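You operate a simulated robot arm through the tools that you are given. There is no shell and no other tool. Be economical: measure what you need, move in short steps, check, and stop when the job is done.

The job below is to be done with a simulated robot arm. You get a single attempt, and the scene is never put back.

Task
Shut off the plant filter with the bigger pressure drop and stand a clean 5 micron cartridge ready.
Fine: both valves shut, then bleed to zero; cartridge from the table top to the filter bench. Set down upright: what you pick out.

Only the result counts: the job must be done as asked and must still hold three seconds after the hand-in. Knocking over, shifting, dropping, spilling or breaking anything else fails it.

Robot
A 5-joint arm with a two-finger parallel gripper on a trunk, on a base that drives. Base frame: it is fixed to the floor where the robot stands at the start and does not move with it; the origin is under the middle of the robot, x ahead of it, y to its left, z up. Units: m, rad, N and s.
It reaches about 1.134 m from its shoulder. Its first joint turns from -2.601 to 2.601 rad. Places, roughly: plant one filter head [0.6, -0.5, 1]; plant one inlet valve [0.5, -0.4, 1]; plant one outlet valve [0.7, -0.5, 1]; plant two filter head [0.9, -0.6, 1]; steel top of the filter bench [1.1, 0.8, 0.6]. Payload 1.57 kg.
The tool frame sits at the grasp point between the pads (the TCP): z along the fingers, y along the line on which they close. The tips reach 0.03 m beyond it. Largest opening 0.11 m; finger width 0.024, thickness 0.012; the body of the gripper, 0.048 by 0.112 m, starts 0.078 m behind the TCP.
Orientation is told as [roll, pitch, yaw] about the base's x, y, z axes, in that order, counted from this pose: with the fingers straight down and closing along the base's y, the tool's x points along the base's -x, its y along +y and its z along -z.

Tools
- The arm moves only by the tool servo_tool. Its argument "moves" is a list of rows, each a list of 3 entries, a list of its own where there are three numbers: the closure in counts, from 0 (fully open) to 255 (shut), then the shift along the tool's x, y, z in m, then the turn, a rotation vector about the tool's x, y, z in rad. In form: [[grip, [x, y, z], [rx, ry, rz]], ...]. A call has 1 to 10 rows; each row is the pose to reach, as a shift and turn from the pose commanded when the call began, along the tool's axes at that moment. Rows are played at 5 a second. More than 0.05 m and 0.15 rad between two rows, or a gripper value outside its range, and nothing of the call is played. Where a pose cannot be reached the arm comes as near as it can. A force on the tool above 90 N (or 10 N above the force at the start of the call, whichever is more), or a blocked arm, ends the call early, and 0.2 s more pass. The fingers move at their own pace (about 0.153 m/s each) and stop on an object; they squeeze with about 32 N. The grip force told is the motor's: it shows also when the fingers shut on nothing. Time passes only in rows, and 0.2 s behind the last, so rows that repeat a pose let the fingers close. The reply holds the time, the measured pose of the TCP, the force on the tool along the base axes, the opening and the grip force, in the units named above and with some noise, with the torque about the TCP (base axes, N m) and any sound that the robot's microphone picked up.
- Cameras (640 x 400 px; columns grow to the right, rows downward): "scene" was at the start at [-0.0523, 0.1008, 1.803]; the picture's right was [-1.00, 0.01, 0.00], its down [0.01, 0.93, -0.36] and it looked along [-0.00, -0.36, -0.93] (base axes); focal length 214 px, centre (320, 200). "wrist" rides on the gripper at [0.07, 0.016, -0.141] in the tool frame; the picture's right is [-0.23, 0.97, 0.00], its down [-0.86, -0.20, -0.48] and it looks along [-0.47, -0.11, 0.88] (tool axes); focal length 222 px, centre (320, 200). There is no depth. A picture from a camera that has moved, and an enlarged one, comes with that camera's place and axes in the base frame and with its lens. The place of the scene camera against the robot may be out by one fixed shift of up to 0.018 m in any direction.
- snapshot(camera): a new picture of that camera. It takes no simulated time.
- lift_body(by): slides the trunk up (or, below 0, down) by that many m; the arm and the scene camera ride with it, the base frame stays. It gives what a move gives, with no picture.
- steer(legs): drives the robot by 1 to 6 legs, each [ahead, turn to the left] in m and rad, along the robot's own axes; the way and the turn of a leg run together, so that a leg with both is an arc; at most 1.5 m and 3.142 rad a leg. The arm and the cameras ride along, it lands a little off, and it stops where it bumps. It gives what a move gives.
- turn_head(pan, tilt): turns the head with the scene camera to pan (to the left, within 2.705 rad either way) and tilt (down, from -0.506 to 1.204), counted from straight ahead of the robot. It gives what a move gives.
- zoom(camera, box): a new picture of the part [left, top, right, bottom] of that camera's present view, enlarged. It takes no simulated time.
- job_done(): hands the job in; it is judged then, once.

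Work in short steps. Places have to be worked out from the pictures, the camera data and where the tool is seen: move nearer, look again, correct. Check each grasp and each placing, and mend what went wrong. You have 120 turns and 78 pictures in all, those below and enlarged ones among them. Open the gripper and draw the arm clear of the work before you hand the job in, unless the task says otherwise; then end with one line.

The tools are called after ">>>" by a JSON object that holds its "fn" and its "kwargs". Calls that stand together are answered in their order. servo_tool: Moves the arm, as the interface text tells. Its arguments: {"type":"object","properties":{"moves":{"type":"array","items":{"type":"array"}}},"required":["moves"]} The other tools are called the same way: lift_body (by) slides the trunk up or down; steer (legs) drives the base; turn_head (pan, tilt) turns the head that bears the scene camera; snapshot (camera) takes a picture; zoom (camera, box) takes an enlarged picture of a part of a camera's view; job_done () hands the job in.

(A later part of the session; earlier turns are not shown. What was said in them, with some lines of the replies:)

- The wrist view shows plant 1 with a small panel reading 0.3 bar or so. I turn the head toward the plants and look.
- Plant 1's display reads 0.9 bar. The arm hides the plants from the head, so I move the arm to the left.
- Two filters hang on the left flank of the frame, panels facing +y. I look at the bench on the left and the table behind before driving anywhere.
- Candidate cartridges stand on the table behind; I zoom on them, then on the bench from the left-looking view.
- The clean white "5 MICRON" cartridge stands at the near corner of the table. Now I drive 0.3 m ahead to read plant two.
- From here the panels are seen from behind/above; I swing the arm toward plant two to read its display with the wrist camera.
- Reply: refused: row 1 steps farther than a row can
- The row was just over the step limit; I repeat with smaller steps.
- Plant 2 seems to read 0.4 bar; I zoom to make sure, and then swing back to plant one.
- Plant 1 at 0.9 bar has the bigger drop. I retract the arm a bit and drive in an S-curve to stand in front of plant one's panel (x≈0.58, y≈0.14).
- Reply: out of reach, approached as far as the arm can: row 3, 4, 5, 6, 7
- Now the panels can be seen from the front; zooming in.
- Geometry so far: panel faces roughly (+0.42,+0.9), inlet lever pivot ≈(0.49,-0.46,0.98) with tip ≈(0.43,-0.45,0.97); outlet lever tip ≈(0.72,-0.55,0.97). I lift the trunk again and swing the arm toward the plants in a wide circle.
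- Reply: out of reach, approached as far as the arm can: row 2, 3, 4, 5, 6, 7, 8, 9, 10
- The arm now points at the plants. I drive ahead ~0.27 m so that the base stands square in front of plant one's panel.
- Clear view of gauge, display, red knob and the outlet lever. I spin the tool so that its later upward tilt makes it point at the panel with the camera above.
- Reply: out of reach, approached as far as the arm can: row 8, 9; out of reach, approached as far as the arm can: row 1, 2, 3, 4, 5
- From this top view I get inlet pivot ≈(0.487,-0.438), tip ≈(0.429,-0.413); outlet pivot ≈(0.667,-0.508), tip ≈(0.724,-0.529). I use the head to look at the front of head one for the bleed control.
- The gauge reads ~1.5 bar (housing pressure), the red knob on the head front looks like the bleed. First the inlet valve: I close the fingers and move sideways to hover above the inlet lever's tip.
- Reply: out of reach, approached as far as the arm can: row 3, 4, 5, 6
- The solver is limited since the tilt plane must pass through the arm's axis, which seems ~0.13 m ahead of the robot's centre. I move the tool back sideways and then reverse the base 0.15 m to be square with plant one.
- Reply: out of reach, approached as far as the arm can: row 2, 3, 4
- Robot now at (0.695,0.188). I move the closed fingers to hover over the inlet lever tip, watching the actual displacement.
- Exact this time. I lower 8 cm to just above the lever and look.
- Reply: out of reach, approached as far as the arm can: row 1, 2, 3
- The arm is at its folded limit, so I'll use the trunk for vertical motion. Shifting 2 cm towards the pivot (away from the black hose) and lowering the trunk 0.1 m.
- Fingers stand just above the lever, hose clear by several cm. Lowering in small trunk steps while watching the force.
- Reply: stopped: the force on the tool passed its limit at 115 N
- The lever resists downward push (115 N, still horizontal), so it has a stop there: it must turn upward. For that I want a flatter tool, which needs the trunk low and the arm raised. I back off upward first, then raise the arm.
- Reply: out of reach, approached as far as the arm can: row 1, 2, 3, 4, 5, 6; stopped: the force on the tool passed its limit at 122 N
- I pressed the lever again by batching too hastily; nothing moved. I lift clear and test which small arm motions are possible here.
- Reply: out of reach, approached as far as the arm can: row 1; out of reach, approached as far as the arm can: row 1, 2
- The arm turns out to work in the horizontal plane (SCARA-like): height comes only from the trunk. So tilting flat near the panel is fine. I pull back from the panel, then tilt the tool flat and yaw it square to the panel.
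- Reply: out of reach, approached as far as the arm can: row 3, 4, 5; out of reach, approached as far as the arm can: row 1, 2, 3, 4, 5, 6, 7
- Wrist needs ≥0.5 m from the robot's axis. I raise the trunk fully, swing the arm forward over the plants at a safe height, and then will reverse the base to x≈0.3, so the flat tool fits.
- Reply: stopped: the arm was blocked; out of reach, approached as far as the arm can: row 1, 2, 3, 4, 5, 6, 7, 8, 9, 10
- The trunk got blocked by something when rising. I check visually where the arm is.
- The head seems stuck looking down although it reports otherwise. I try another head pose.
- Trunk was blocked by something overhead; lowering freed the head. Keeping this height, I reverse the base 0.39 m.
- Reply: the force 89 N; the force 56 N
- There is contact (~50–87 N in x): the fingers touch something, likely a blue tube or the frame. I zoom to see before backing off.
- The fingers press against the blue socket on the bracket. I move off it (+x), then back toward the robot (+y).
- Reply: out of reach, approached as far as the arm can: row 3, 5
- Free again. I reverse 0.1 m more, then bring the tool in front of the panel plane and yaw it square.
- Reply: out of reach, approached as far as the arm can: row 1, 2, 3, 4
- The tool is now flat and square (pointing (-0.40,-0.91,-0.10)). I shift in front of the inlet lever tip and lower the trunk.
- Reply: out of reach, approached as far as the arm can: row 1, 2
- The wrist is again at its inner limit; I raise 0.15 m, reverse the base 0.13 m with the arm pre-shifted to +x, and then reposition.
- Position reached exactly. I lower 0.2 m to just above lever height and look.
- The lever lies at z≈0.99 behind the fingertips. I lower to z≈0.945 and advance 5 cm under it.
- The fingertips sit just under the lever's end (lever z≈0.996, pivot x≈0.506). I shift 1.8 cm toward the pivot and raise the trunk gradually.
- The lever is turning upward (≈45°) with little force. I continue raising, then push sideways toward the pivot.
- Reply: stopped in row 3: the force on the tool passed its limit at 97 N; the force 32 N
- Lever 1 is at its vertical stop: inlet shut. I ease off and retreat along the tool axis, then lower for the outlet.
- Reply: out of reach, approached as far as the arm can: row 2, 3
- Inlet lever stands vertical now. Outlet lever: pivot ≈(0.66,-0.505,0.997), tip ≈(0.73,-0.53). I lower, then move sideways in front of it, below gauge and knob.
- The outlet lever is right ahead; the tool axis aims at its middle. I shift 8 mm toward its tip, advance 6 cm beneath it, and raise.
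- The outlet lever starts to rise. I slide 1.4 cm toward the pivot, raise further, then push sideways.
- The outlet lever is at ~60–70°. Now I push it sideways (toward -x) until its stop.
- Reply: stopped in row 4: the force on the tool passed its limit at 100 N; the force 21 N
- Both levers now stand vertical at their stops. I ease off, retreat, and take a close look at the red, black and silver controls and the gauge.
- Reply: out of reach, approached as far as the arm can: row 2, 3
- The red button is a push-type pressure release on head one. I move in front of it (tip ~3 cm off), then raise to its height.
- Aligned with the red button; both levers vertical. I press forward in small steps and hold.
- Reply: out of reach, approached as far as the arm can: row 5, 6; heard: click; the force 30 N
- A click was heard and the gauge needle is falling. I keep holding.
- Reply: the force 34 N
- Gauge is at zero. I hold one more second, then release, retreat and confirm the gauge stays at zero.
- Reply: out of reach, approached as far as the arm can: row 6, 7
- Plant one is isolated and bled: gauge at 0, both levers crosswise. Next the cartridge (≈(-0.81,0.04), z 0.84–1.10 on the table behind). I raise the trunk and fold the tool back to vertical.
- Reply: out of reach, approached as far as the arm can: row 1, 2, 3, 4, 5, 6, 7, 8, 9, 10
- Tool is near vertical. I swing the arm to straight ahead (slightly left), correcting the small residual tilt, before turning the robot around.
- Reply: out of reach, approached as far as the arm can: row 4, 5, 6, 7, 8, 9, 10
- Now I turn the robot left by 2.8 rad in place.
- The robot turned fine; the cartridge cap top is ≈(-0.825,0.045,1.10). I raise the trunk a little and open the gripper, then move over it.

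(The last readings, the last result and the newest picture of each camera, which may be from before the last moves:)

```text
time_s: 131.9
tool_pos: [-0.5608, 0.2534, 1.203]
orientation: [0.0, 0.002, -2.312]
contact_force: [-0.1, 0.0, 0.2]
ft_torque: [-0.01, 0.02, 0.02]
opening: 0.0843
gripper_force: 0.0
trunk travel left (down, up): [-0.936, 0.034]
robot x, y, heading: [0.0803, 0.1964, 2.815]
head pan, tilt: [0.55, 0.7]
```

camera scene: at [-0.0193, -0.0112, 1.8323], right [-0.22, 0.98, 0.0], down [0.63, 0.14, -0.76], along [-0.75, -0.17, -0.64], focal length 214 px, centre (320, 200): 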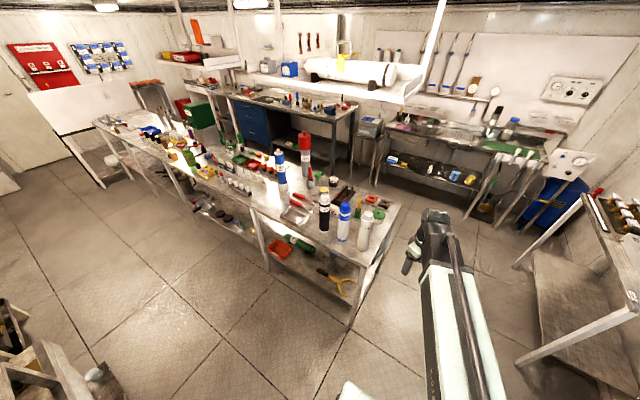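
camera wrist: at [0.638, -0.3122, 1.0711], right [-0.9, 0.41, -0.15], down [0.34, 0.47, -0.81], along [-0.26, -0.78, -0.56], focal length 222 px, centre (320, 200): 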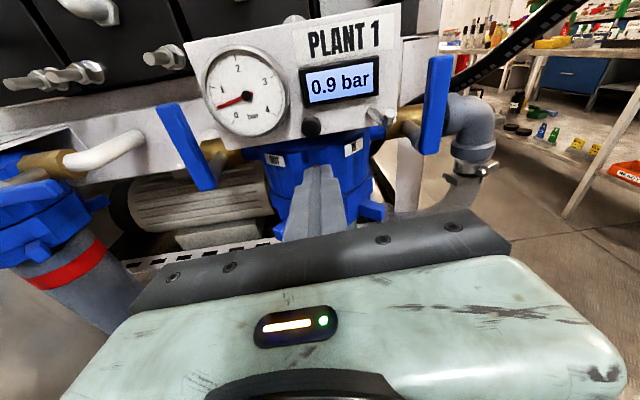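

Clear. I move toward the cartridge, stopping ~9 cm short to look with the wrist camera.

>>> {"fn": "servo_tool", "kwargs": {"moves": [[0, [-0.048, -0.007, 0], [0, 0, 0]], [0, [-0.096, -0.014, 0], [0, 0, 0]], [0, [-0.144, -0.021, 0], [0, 0, 0]], [0, [-0.192, -0.028, 0], [0, 0, 0]], [0, [-0.24, -0.036, 0], [0, 0, 0]]]}}

>>> {"fn": "snapshot", "kwargs": {"camera": "wrist"}}

```text
time_s: 133.1
tool_pos: [-0.7496, 0.0957, 1.2022]
orientation: [0.0, 0.004, -2.31]
contact_force: [0.5, -0.1, 0.1]
ft_torque: [-0.02, 0.03, -0.04]
opening: 0.1097
gripper_force: 0.0
trunk travel left (down, up): [-0.936, 0.034]
robot x, y, heading: [0.0805, 0.1973, 2.812]
head pan, tilt: [0.55, 0.7]
```

```text
19 pictures are left
camera wrist: at [-0.6909, 0.1374, 1.3441], right [0.57, -0.82, 0.0], down [-0.72, -0.5, 0.48], along [-0.39, -0.27, -0.88], focal length 222 px, centre (320, 200)
```

wrist: 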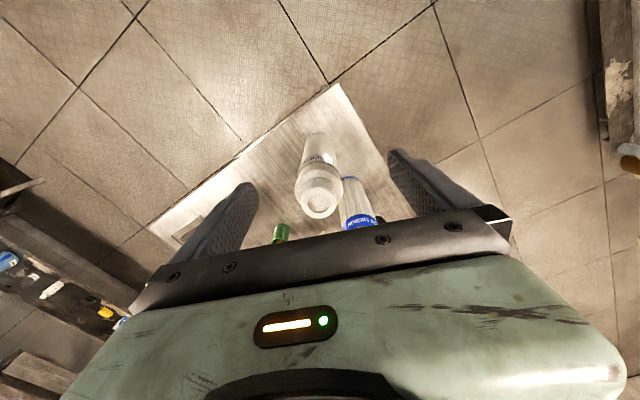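

Wrist view puts the cartridge axis at ≈(-0.81,0.055). I move directly above it and check centring.

>>> {"fn": "servo_tool", "kwargs": {"moves": [[0, [-0.036, -0.008, 0], [0, 0, 0]], [0, [-0.071, -0.017, 0], [0, 0, 0]]]}}

>>> {"fn": "snapshot", "kwargs": {"camera": "wrist"}}

>>> {"fn": "zoom", "kwargs": {"camera": "scene", "box": [300, 170, 428, 250]}}

```text
time_s: 133.7
tool_pos: [-0.8089, 0.0583, 1.2013]
orientation: [-0.002, 0.003, -2.312]
contact_force: [-0.4, 0.1, -0.1]
ft_torque: [0.01, 0.02, -0.02]
opening: 0.11
gripper_force: 0.1
trunk travel left (down, up): [-0.936, 0.034]
robot x, y, heading: [0.0855, 0.1934, 2.814]
head pan, tilt: [0.55, 0.7]
```

```text
18 pictures are left
camera wrist: at [-0.7512, 0.0971, 1.3442], right [0.57, -0.82, 0.0], down [-0.72, -0.5, 0.48], along [-0.39, -0.27, -0.88], focal length 222 px, centre (320, 200)
```

wrist: 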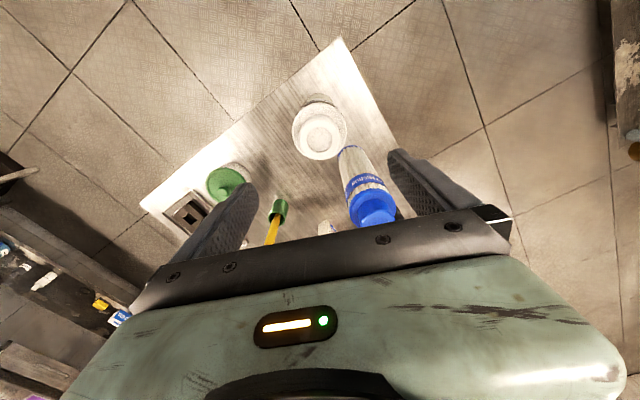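

```text
5.00 times, centred on (364, 210) of scene
camera zoom: at [-0.0198, -0.0119, 1.9222], right [-0.22, 0.98, 0.0], down [0.63, 0.14, -0.76], along [-0.75, -0.17, -0.64], focal length 1072 px, centre (100, 150)
```

zoom: 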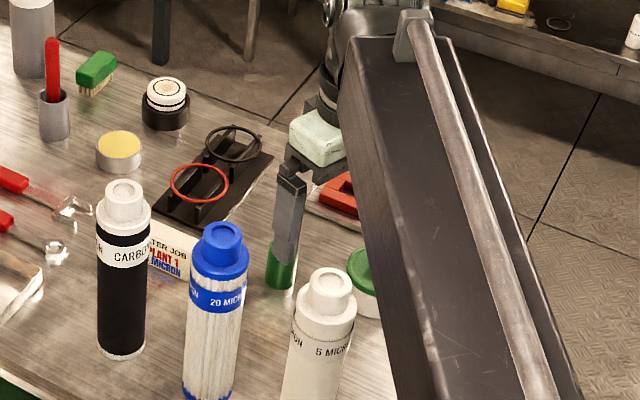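

Direct view shows the cap ≈2.4 cm toward the tool's +x side and centred in y. I correct, and lower the trunk 9 cm to check before the final descent.

>>> {"fn": "servo_tool", "kwargs": {"moves": [[0, [0.024, 0.0, 0], [0, 0, 0]]]}}

>>> {"fn": "lift_body", "kwargs": {"by": -0.04}}

>>> {"fn": "snapshot", "kwargs": {"camera": "wrist"}}

```text
time_s: 134.1
tool_pos: [-0.7925, 0.076, 1.204]
orientation: [0.001, 0.003, -2.31]
contact_force: [-0.3, 0.0, -0.9]
ft_torque: [0.0, -0.01, -0.01]
opening: 0.1101
gripper_force: 0.0
trunk travel left (down, up): [-0.936, 0.034]
robot x, y, heading: [0.079, 0.1967, 2.814]
head pan, tilt: [0.55, 0.7]
```

```text
time_s: 134.9
tool_pos: [-0.792, 0.0768, 1.1636]
orientation: [-0.001, 0.003, -2.311]
contact_force: [-0.3, -0.4, -0.2]
ft_torque: [-0.01, 0.01, 0.02]
opening: 0.11
gripper_force: 0.0
trunk travel left (down, up): [-0.896, 0.074]
robot x, y, heading: [0.0861, 0.1937, 2.812]
head pan, tilt: [0.55, 0.7]
```

```text
16 pictures are left
camera wrist: at [-0.7333, 0.1165, 1.3045], right [0.57, -0.82, 0.0], down [-0.72, -0.5, 0.48], along [-0.39, -0.27, -0.88], focal length 222 px, centre (320, 200)
```

wrist: 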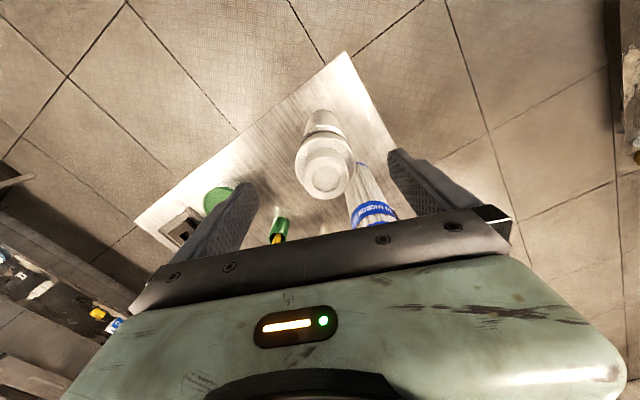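

Triangulated cap: (-0.788,0.073,1.13). I shift 5 mm in tool y, lower 10 cm so the pads sit on the body below the cap, and close.

>>> {"fn": "servo_tool", "kwargs": {"moves": [[0, [0.0, 0.0055, 0], [0, 0, 0]]]}}

>>> {"fn": "lift_body", "kwargs": {"by": -0.102}}

>>> {"fn": "snapshot", "kwargs": {"camera": "wrist"}}

```text
time_s: 135.3
tool_pos: [-0.7888, 0.0714, 1.1624]
orientation: [0.0, 0.002, -2.31]
contact_force: [-0.1, 0.5, 0.0]
ft_torque: [-0.02, 0.0, 0.0]
opening: 0.1099
gripper_force: 0.1
trunk travel left (down, up): [-0.896, 0.074]
robot x, y, heading: [0.0842, 0.1957, 2.814]
head pan, tilt: [0.55, 0.7]
```

```text
time_s: 136.7
tool_pos: [-0.788, 0.0715, 1.0623]
orientation: [0.002, 0.0, -2.311]
contact_force: [0.0, -0.4, 0.0]
ft_torque: [0.0, -0.01, 0.02]
opening: 0.1102
gripper_force: 0.1
trunk travel left (down, up): [-0.794, 0.176]
robot x, y, heading: [0.0838, 0.1978, 2.812]
head pan, tilt: [0.55, 0.7]
```

```text
15 pictures are left
camera wrist: at [-0.7293, 0.1124, 1.2025], right [0.57, -0.82, 0.0], down [-0.72, -0.5, 0.48], along [-0.39, -0.27, -0.88], focal length 222 px, centre (320, 200)
```

wrist: 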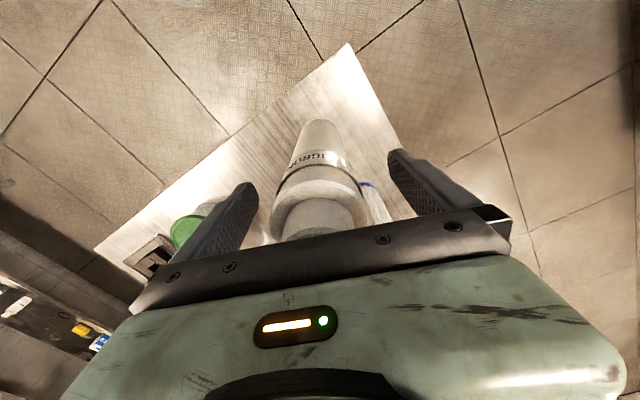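

The body is centred between the pads. Closing.

>>> {"fn": "servo_tool", "kwargs": {"moves": [[120, [0, 0, 0], [0, 0, 0]], [255, [0, 0, 0], [0, 0, 0]], [255, [0, 0, 0], [0, 0, 0]], [255, [0, 0, 0], [0, 0, 0]]]}}

>>> {"fn": "lift_body", "kwargs": {"by": 0.05}}

>>> {"fn": "snapshot", "kwargs": {"camera": "wrist"}}

```text
time_s: 137.7
tool_pos: [-0.7879, 0.0718, 1.0614]
orientation: [0.001, 0.0, -2.31]
contact_force: [-0.3, 0.2, 0.7]
ft_torque: [0.16, 0.15, -0.02]
opening: 0.0609
gripper_force: 32.1
trunk travel left (down, up): [-0.794, 0.176]
robot x, y, heading: [0.0834, 0.1926, 2.81]
head pan, tilt: [0.55, 0.7]
```

```text
time_s: 138.6
tool_pos: [-0.7893, 0.0717, 1.1111]
orientation: [0.001, 0.004, -2.312]
contact_force: [-0.4, 1.0, -1.0]
ft_torque: [0.01, -0.04, -0.02]
opening: 0.0613
gripper_force: 32.2
trunk travel left (down, up): [-0.844, 0.126]
robot x, y, heading: [0.0839, 0.1951, 2.815]
head pan, tilt: [0.55, 0.7]
```

```text
14 pictures are left
camera wrist: at [-0.7297, 0.1123, 1.2522], right [0.57, -0.82, 0.0], down [-0.72, -0.5, 0.48], along [-0.39, -0.27, -0.88], focal length 222 px, centre (320, 200)
```

wrist: 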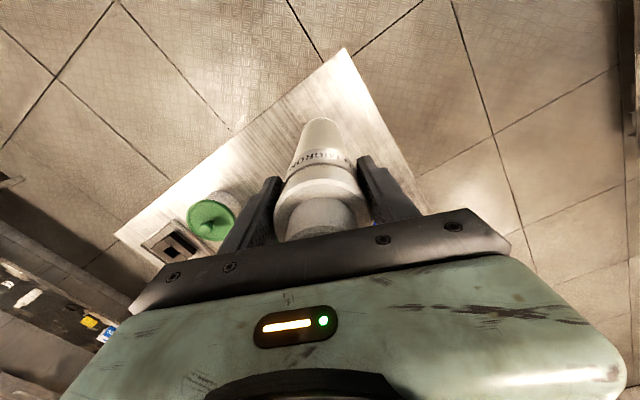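

Held (0.061 m). I lift 9 cm more, draw back from the table the way I came.

>>> {"fn": "lift_body", "kwargs": {"by": 0.09}}

>>> {"fn": "servo_tool", "kwargs": {"moves": [[255, [0.047, 0.008, 0], [0, 0, 0]], [255, [0.095, 0.016, 0], [0, 0, 0]], [255, [0.142, 0.024, 0], [0, 0, 0]], [255, [0.19, 0.032, 0], [0, 0, 0]], [255, [0.237, 0.04, 0], [0, 0, 0]], [255, [0.284, 0.048, 0], [0, 0, 0]]]}}

>>> {"fn": "steer", "kwargs": {"legs": [[0, -1.4], [0, -1.4]]}}

```text
time_s: 139.8
tool_pos: [-0.7885, 0.0707, 1.2011]
orientation: [0.001, 0.001, -2.312]
contact_force: [0.7, 0.5, -0.9]
ft_torque: [0.03, 0.02, -0.01]
opening: 0.061
gripper_force: 32.5
trunk travel left (down, up): [-0.934, 0.036]
robot x, y, heading: [0.0835, 0.1943, 2.813]
head pan, tilt: [0.55, 0.7]
```

```text
time_s: 141.2
tool_pos: [-0.5604, 0.2472, 1.2018]
orientation: [0.0, 0.002, -2.308]
contact_force: [0.1, 0.3, -1.7]
ft_torque: [0.04, 0.01, 0.02]
opening: 0.0611
gripper_force: 32.0
out of reach, approached as far as the arm can: row 6
trunk travel left (down, up): [-0.934, 0.036]
robot x, y, heading: [0.0796, 0.1927, 2.813]
head pan, tilt: [0.55, 0.7]
```

```text
time_s: 148.5
tool_pos: [0.7078, 0.3727, 1.2018]
orientation: [0.0, 0.003, 1.186]
contact_force: [-0.6, 0.9, -1.8]
ft_torque: [-0.09, -0.05, 0.04]
opening: 0.0612
gripper_force: 31.8
trunk travel left (down, up): [-0.934, 0.036]
robot x, y, heading: [0.0834, 0.2311, 0.032]
head pan, tilt: [0.55, 0.7]
```

Back at heading 0 with the cartridge held. I lower 7 cm (overhead obstacle ahead), drive 0.37 m forward, and look at the bench.

>>> {"fn": "lift_body", "kwargs": {"by": -0.07}}

>>> {"fn": "steer", "kwargs": {"legs": [[0.37, 0]]}}

>>> {"fn": "turn_head", "kwargs": {"pan": 0.95, "tilt": 0.8}}

>>> {"fn": "snapshot", "kwargs": {"camera": "scene"}}

```text
time_s: 149.6
tool_pos: [0.7081, 0.3736, 1.1322]
orientation: [0.0, 0.003, 1.188]
contact_force: [-0.4, 0.7, -1.3]
ft_torque: [-0.02, 0.02, 0.0]
opening: 0.0611
gripper_force: 31.6
trunk travel left (down, up): [-0.864, 0.106]
robot x, y, heading: [0.0876, 0.2329, 0.036]
head pan, tilt: [0.55, 0.7]
```

```text
time_s: 151.9
tool_pos: [1.0861, 0.3802, 1.1313]
orientation: [0.001, 0.001, 1.181]
contact_force: [-0.1, 0.3, -1.8]
ft_torque: [0.0, 0.01, -0.01]
opening: 0.0613
gripper_force: 32.0
trunk travel left (down, up): [-0.864, 0.106]
robot x, y, heading: [0.4643, 0.2434, 0.026]
head pan, tilt: [0.55, 0.7]
```

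```text
time_s: 152.8
tool_pos: [1.0856, 0.3793, 1.1312]
orientation: [-0.001, 0.001, 1.181]
contact_force: [0.9, -0.3, -0.7]
ft_torque: [-0.01, 0.02, -0.01]
opening: 0.0612
gripper_force: 32.0
trunk travel left (down, up): [-0.864, 0.106]
robot x, y, heading: [0.4609, 0.2445, 0.025]
head pan, tilt: [0.949, 0.799]
```

```text
13 pictures are left
camera scene: at [0.4518, 0.4672, 1.842], right [0.83, -0.56, 0.0], down [-0.4, -0.59, -0.7], along [0.39, 0.58, -0.72], focal length 214 px, centre (320, 200)
```

scene: 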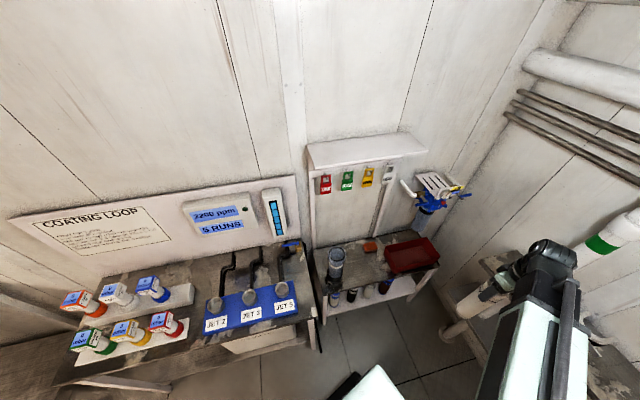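

Free bench spot between housing and tray is ≈(1.02,0.82). I swing the cartridge over it at height.

>>> {"fn": "servo_tool", "kwargs": {"moves": [[255, [-0.038, 0.023, 0], [0, 0, 0]], [255, [-0.077, 0.046, 0], [0, 0, 0]], [255, [-0.115, 0.068, 0], [0, 0, 0]], [255, [-0.153, 0.091, 0], [0, 0, 0]], [255, [-0.192, 0.114, 0], [0, 0, 0]], [255, [-0.23, 0.137, 0], [0, 0, 0]], [255, [-0.268, 0.16, 0], [0, 0, 0]], [255, [-0.306, 0.182, 0], [0, 0, 0]], [255, [-0.345, 0.205, 0], [0, 0, 0]], [255, [-0.383, 0.228, 0], [0, 0, 0]]]}}

>>> {"fn": "snapshot", "kwargs": {"camera": "wrist"}}

>>> {"fn": "zoom", "kwargs": {"camera": "scene", "box": [300, 190, 460, 330]}}

```text
time_s: 155.0
tool_pos: [1.0203, 0.8219, 1.1317]
orientation: [0.0, 0.004, 1.181]
contact_force: [0.0, -0.5, -1.5]
ft_torque: [-0.04, 0.01, 0.02]
opening: 0.0611
gripper_force: 32.3
trunk travel left (down, up): [-0.864, 0.106]
robot x, y, heading: [0.4589, 0.247, 0.024]
head pan, tilt: [0.949, 0.799]
```

```text
12 pictures are left
camera wrist: at [0.9793, 0.7645, 1.2722], right [-0.81, 0.58, 0.0], down [0.51, 0.72, 0.48], along [0.28, 0.39, -0.88], focal length 222 px, centre (320, 200)
```

wrist: 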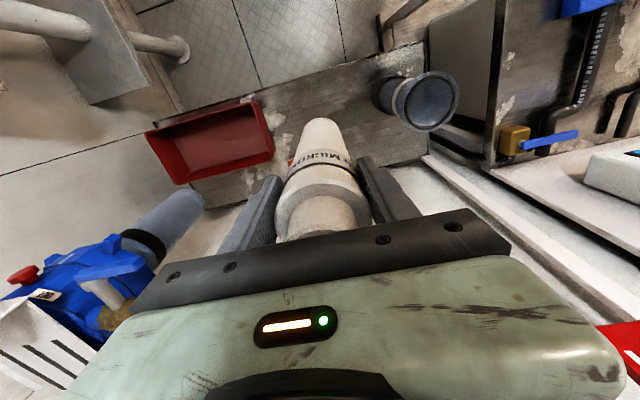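

```text
2.86 times, centred on (380, 260) of scene
camera zoom: at [0.4518, 0.468, 1.8419], right [0.83, -0.56, 0.0], down [-0.4, -0.59, -0.7], along [0.39, 0.58, -0.72], focal length 613 px, centre (149, 29)
```

zoom: 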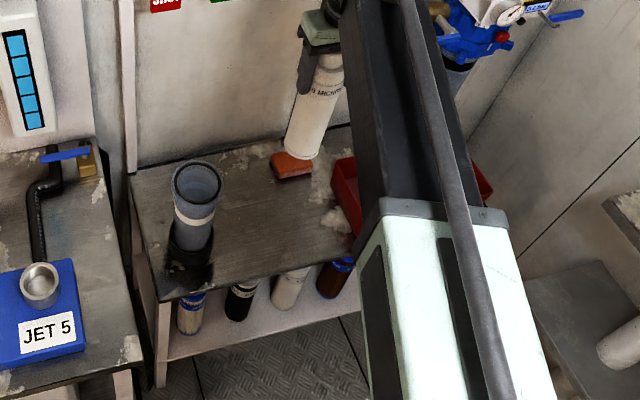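

The spot below is free (tray ≥0.14 m, housing ≥0.17 m, sponge ≥0.16 m away). I lower 0.25 m.

>>> {"fn": "lift_body", "kwargs": {"by": -0.25}}

>>> {"fn": "zoom", "kwargs": {"camera": "scene", "box": [320, 130, 448, 240]}}

```text
time_s: 157.6
tool_pos: [1.0207, 0.8209, 0.8806]
orientation: [0.0, 0.0, 1.181]
contact_force: [0.2, 0.0, -2.0]
ft_torque: [-0.01, 0.01, 0.03]
opening: 0.0613
gripper_force: 31.8
trunk travel left (down, up): [-0.614, 0.356]
robot x, y, heading: [0.4606, 0.2472, 0.023]
head pan, tilt: [0.949, 0.799]
```

```text
3.64 times, centred on (384, 185) of scene
camera zoom: at [0.4517, 0.4673, 1.592], right [0.83, -0.56, 0.0], down [-0.4, -0.59, -0.7], along [0.39, 0.58, -0.72], focal length 780 px, centre (87, 254)
```

zoom: 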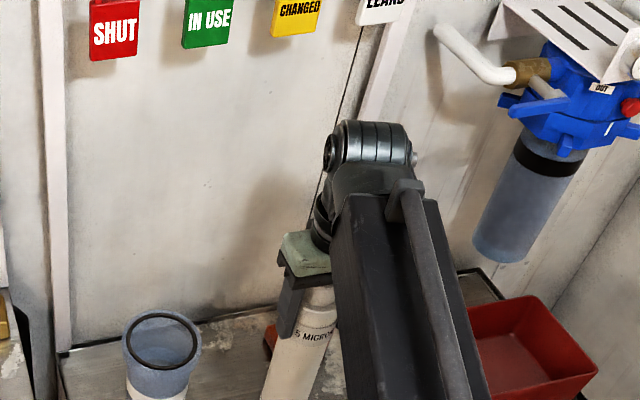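

Still hanging free. I lower in small steps until contact.

>>> {"fn": "lift_body", "kwargs": {"by": -0.03}}

>>> {"fn": "lift_body", "kwargs": {"by": -0.012}}

>>> {"fn": "lift_body", "kwargs": {"by": -0.01}}

```text
time_s: 158.3
tool_pos: [1.0196, 0.8217, 0.8513]
orientation: [0.0, 0.003, 1.181]
contact_force: [0.6, -0.5, -1.6]
ft_torque: [-0.03, 0.04, -0.02]
opening: 0.0607
gripper_force: 32.0
trunk travel left (down, up): [-0.584, 0.386]
robot x, y, heading: [0.4633, 0.2455, 0.022]
head pan, tilt: [0.949, 0.799]
```

```text
time_s: 158.9
tool_pos: [1.0211, 0.8204, 0.8381]
orientation: [-0.003, 0.001, 1.182]
contact_force: [0.0, 0.1, -1.3]
ft_torque: [0.02, -0.03, 0.02]
opening: 0.0612
gripper_force: 31.7
trunk travel left (down, up): [-0.572, 0.398]
robot x, y, heading: [0.4621, 0.2443, 0.027]
head pan, tilt: [0.949, 0.799]
```

```text
time_s: 159.5
tool_pos: [1.0202, 0.821, 0.8304]
orientation: [0.0, 0.002, 1.181]
contact_force: [-1.2, -1.1, -1.2]
ft_torque: [-0.04, 0.0, 0.01]
opening: 0.061
gripper_force: 31.8
trunk travel left (down, up): [-0.562, 0.408]
robot x, y, heading: [0.4613, 0.2448, 0.027]
head pan, tilt: [0.949, 0.799]
```

No contact yet; continuing in 6–8 mm steps.

>>> {"fn": "lift_body", "kwargs": {"by": -0.008}}

>>> {"fn": "lift_body", "kwargs": {"by": -0.006}}

>>> {"fn": "snapshot", "kwargs": {"camera": "wrist"}}

```text
time_s: 160.1
tool_pos: [1.019, 0.8202, 0.8229]
orientation: [0.0, 0.0, 1.182]
contact_force: [2.9, 1.6, 17.8]
ft_torque: [0.29, 0.25, -0.01]
opening: 0.0611
gripper_force: 32.0
trunk travel left (down, up): [-0.554, 0.416]
robot x, y, heading: [0.4611, 0.245, 0.024]
head pan, tilt: [0.949, 0.799]
```

```text
time_s: 160.7
tool_pos: [1.021, 0.8207, 0.8173]
orientation: [0.001, 0.0, 1.182]
contact_force: [3.3, 0.6, 24.0]
ft_torque: [0.19, -0.3, 0.0]
opening: 0.0611
gripper_force: 31.9
trunk travel left (down, up): [-0.548, 0.422]
robot x, y, heading: [0.4602, 0.2389, 0.025]
head pan, tilt: [0.949, 0.799]
```

```text
9 pictures are left
camera wrist: at [0.9784, 0.7621, 0.9578], right [-0.81, 0.58, 0.0], down [0.51, 0.72, 0.48], along [0.28, 0.39, -0.88], focal length 222 px, centre (320, 200)
```

wrist: 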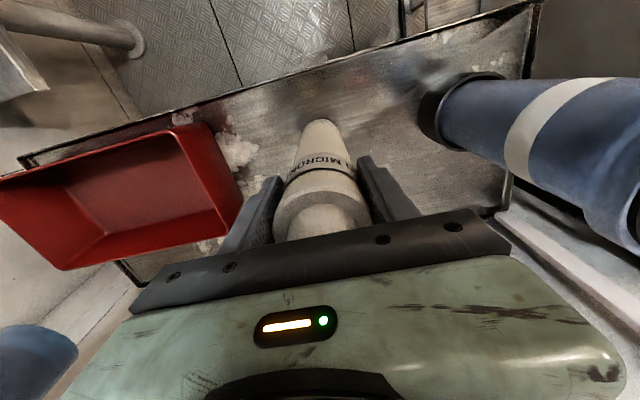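

The cartridge stands on the bench (24 N). I ease the pressure by 4 mm and open the fingers to about 0.09 m.

>>> {"fn": "lift_body", "kwargs": {"by": 0.005}}

>>> {"fn": "servo_tool", "kwargs": {"moves": [[105, [0, 0, 0], [0, 0, 0]], [90, [0, 0, 0], [0, 0, 0]], [70, [0, 0, 0], [0, 0, 0]], [40, [0, 0, 0], [0, 0, 0]], [40, [0, 0, 0], [0, 0, 0]]]}}

>>> {"fn": "snapshot", "kwargs": {"camera": "wrist"}}

```text
time_s: 161.2
tool_pos: [1.0202, 0.8212, 0.8201]
orientation: [0.0, 0.002, 1.182]
contact_force: [0.2, 0.0, -1.5]
ft_torque: [-0.02, 0.0, -0.03]
opening: 0.0611
gripper_force: 31.8
trunk travel left (down, up): [-0.553, 0.417]
robot x, y, heading: [0.4631, 0.2469, 0.025]
head pan, tilt: [0.949, 0.799]
```

```text
time_s: 162.4
tool_pos: [1.0199, 0.8206, 0.8211]
orientation: [0.001, 0.001, 1.183]
contact_force: [1.1, 0.2, 0.4]
ft_torque: [-0.01, -0.03, 0.01]
opening: 0.0926
gripper_force: 0.1
trunk travel left (down, up): [-0.553, 0.417]
robot x, y, heading: [0.4611, 0.243, 0.027]
head pan, tilt: [0.949, 0.799]
```

```text
8 pictures are left
camera wrist: at [0.9793, 0.7633, 0.9615], right [-0.81, 0.58, 0.0], down [0.51, 0.72, 0.48], along [0.28, 0.39, -0.88], focal length 222 px, centre (320, 200)
```

wrist: 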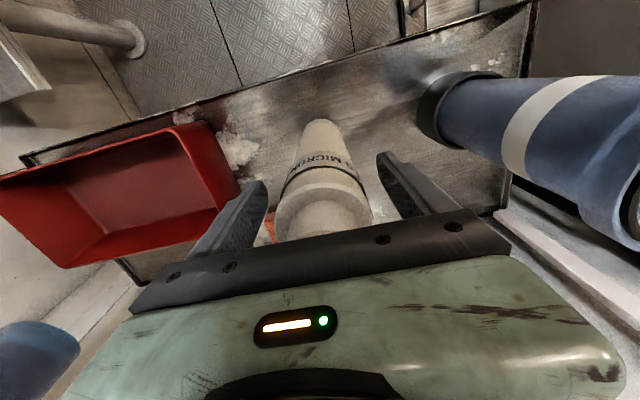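

Cartridge stands free. I raise straight up 0.25 m and draw the arm back toward the robot.

>>> {"fn": "lift_body", "kwargs": {"by": 0.25}}

>>> {"fn": "servo_tool", "kwargs": {"moves": [[40, [0.042, 0, 0], [0, 0, 0]], [40, [0.084, 0, 0], [0, 0, 0]], [40, [0.126, 0, 0], [0, 0, 0]], [40, [0.168, -0.01, 0], [0, 0, 0]], [40, [0.21, -0.02, 0], [0, 0, 0]], [40, [0.25, -0.03, 0], [0, 0, 0]], [40, [0.29, -0.05, 0], [0, 0, 0]]]}}

>>> {"fn": "zoom", "kwargs": {"camera": "scene", "box": [300, 170, 460, 310]}}

```text
time_s: 165.0
tool_pos: [1.0211, 0.8203, 1.0711]
orientation: [0.0, 0.002, 1.182]
contact_force: [-0.5, -0.7, -0.2]
ft_torque: [-0.05, -0.01, 0.01]
opening: 0.0927
gripper_force: 0.0
trunk travel left (down, up): [-0.803, 0.167]
robot x, y, heading: [0.4599, 0.2442, 0.024]
head pan, tilt: [0.949, 0.799]
```

```text
time_s: 166.6
tool_pos: [0.9587, 0.5334, 1.0696]
orientation: [0.0, 0.001, 1.183]
contact_force: [-0.4, 0.6, 0.1]
ft_torque: [0.0, -0.03, -0.01]
opening: 0.0926
gripper_force: 0.1
trunk travel left (down, up): [-0.803, 0.167]
robot x, y, heading: [0.4615, 0.2425, 0.023]
head pan, tilt: [0.949, 0.799]
```

```text
2.86 times, centred on (380, 240) of scene
camera zoom: at [0.4515, 0.467, 1.7811], right [0.83, -0.56, 0.0], down [-0.4, -0.59, -0.7], along [0.39, 0.58, -0.72], focal length 613 px, centre (149, 86)
```

zoom: 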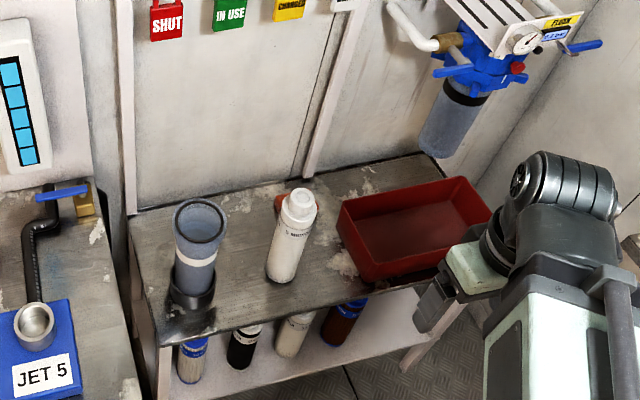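

The cartridge stands upright on the bench, clear of everything. A last look at plant one with the head camera.

>>> {"fn": "turn_head", "kwargs": {"pan": -1.5, "tilt": 0.75}}

>>> {"fn": "zoom", "kwargs": {"camera": "scene", "box": [220, 140, 380, 240]}}

```text
time_s: 168.8
tool_pos: [0.9577, 0.5331, 1.0697]
orientation: [-0.001, 0.001, 1.182]
contact_force: [0.0, -0.1, -0.4]
ft_torque: [-0.02, -0.02, 0.02]
opening: 0.0926
gripper_force: 0.0
trunk travel left (down, up): [-0.803, 0.167]
robot x, y, heading: [0.4634, 0.2443, 0.023]
head pan, tilt: [-1.499, 0.75]
```

```text
4.00 times, centred on (300, 190) of scene
camera zoom: at [0.4139, 0.3181, 1.785], right [-1.0, -0.09, 0.0], down [-0.06, 0.68, -0.73], along [0.07, -0.73, -0.68], focal length 858 px, centre (400, 240)
```

zoom: 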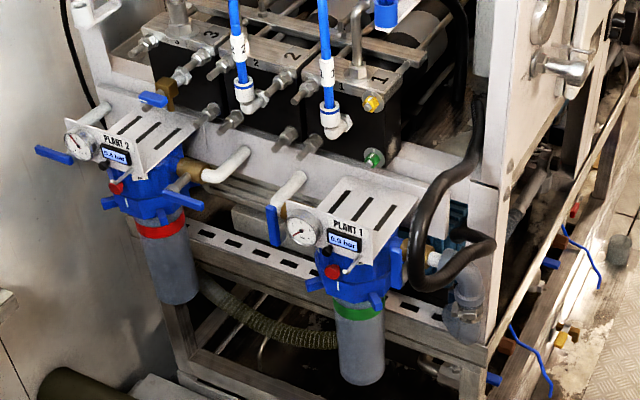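

Plant 1's levers are both crosswise, plant 2 is unchanged, and the cartridge stands on the bench. Handing in.

>>> {"fn": "job_done", "kwargs": {}}

```text
The job is handed in.
```

I shut off plant 1's filter and handed the job in. It had the bigger pressure drop: 0.9 bar against 0.4 bar on plant 2. Both its valves are shut, its gauge is bled to zero, and the clean 5 micron cartridge from the table stands upright on the filter bench. While driving, the fingers pressed hard against a blue socket on the plant frame, and I saw nothing moved or damaged there afterwards.
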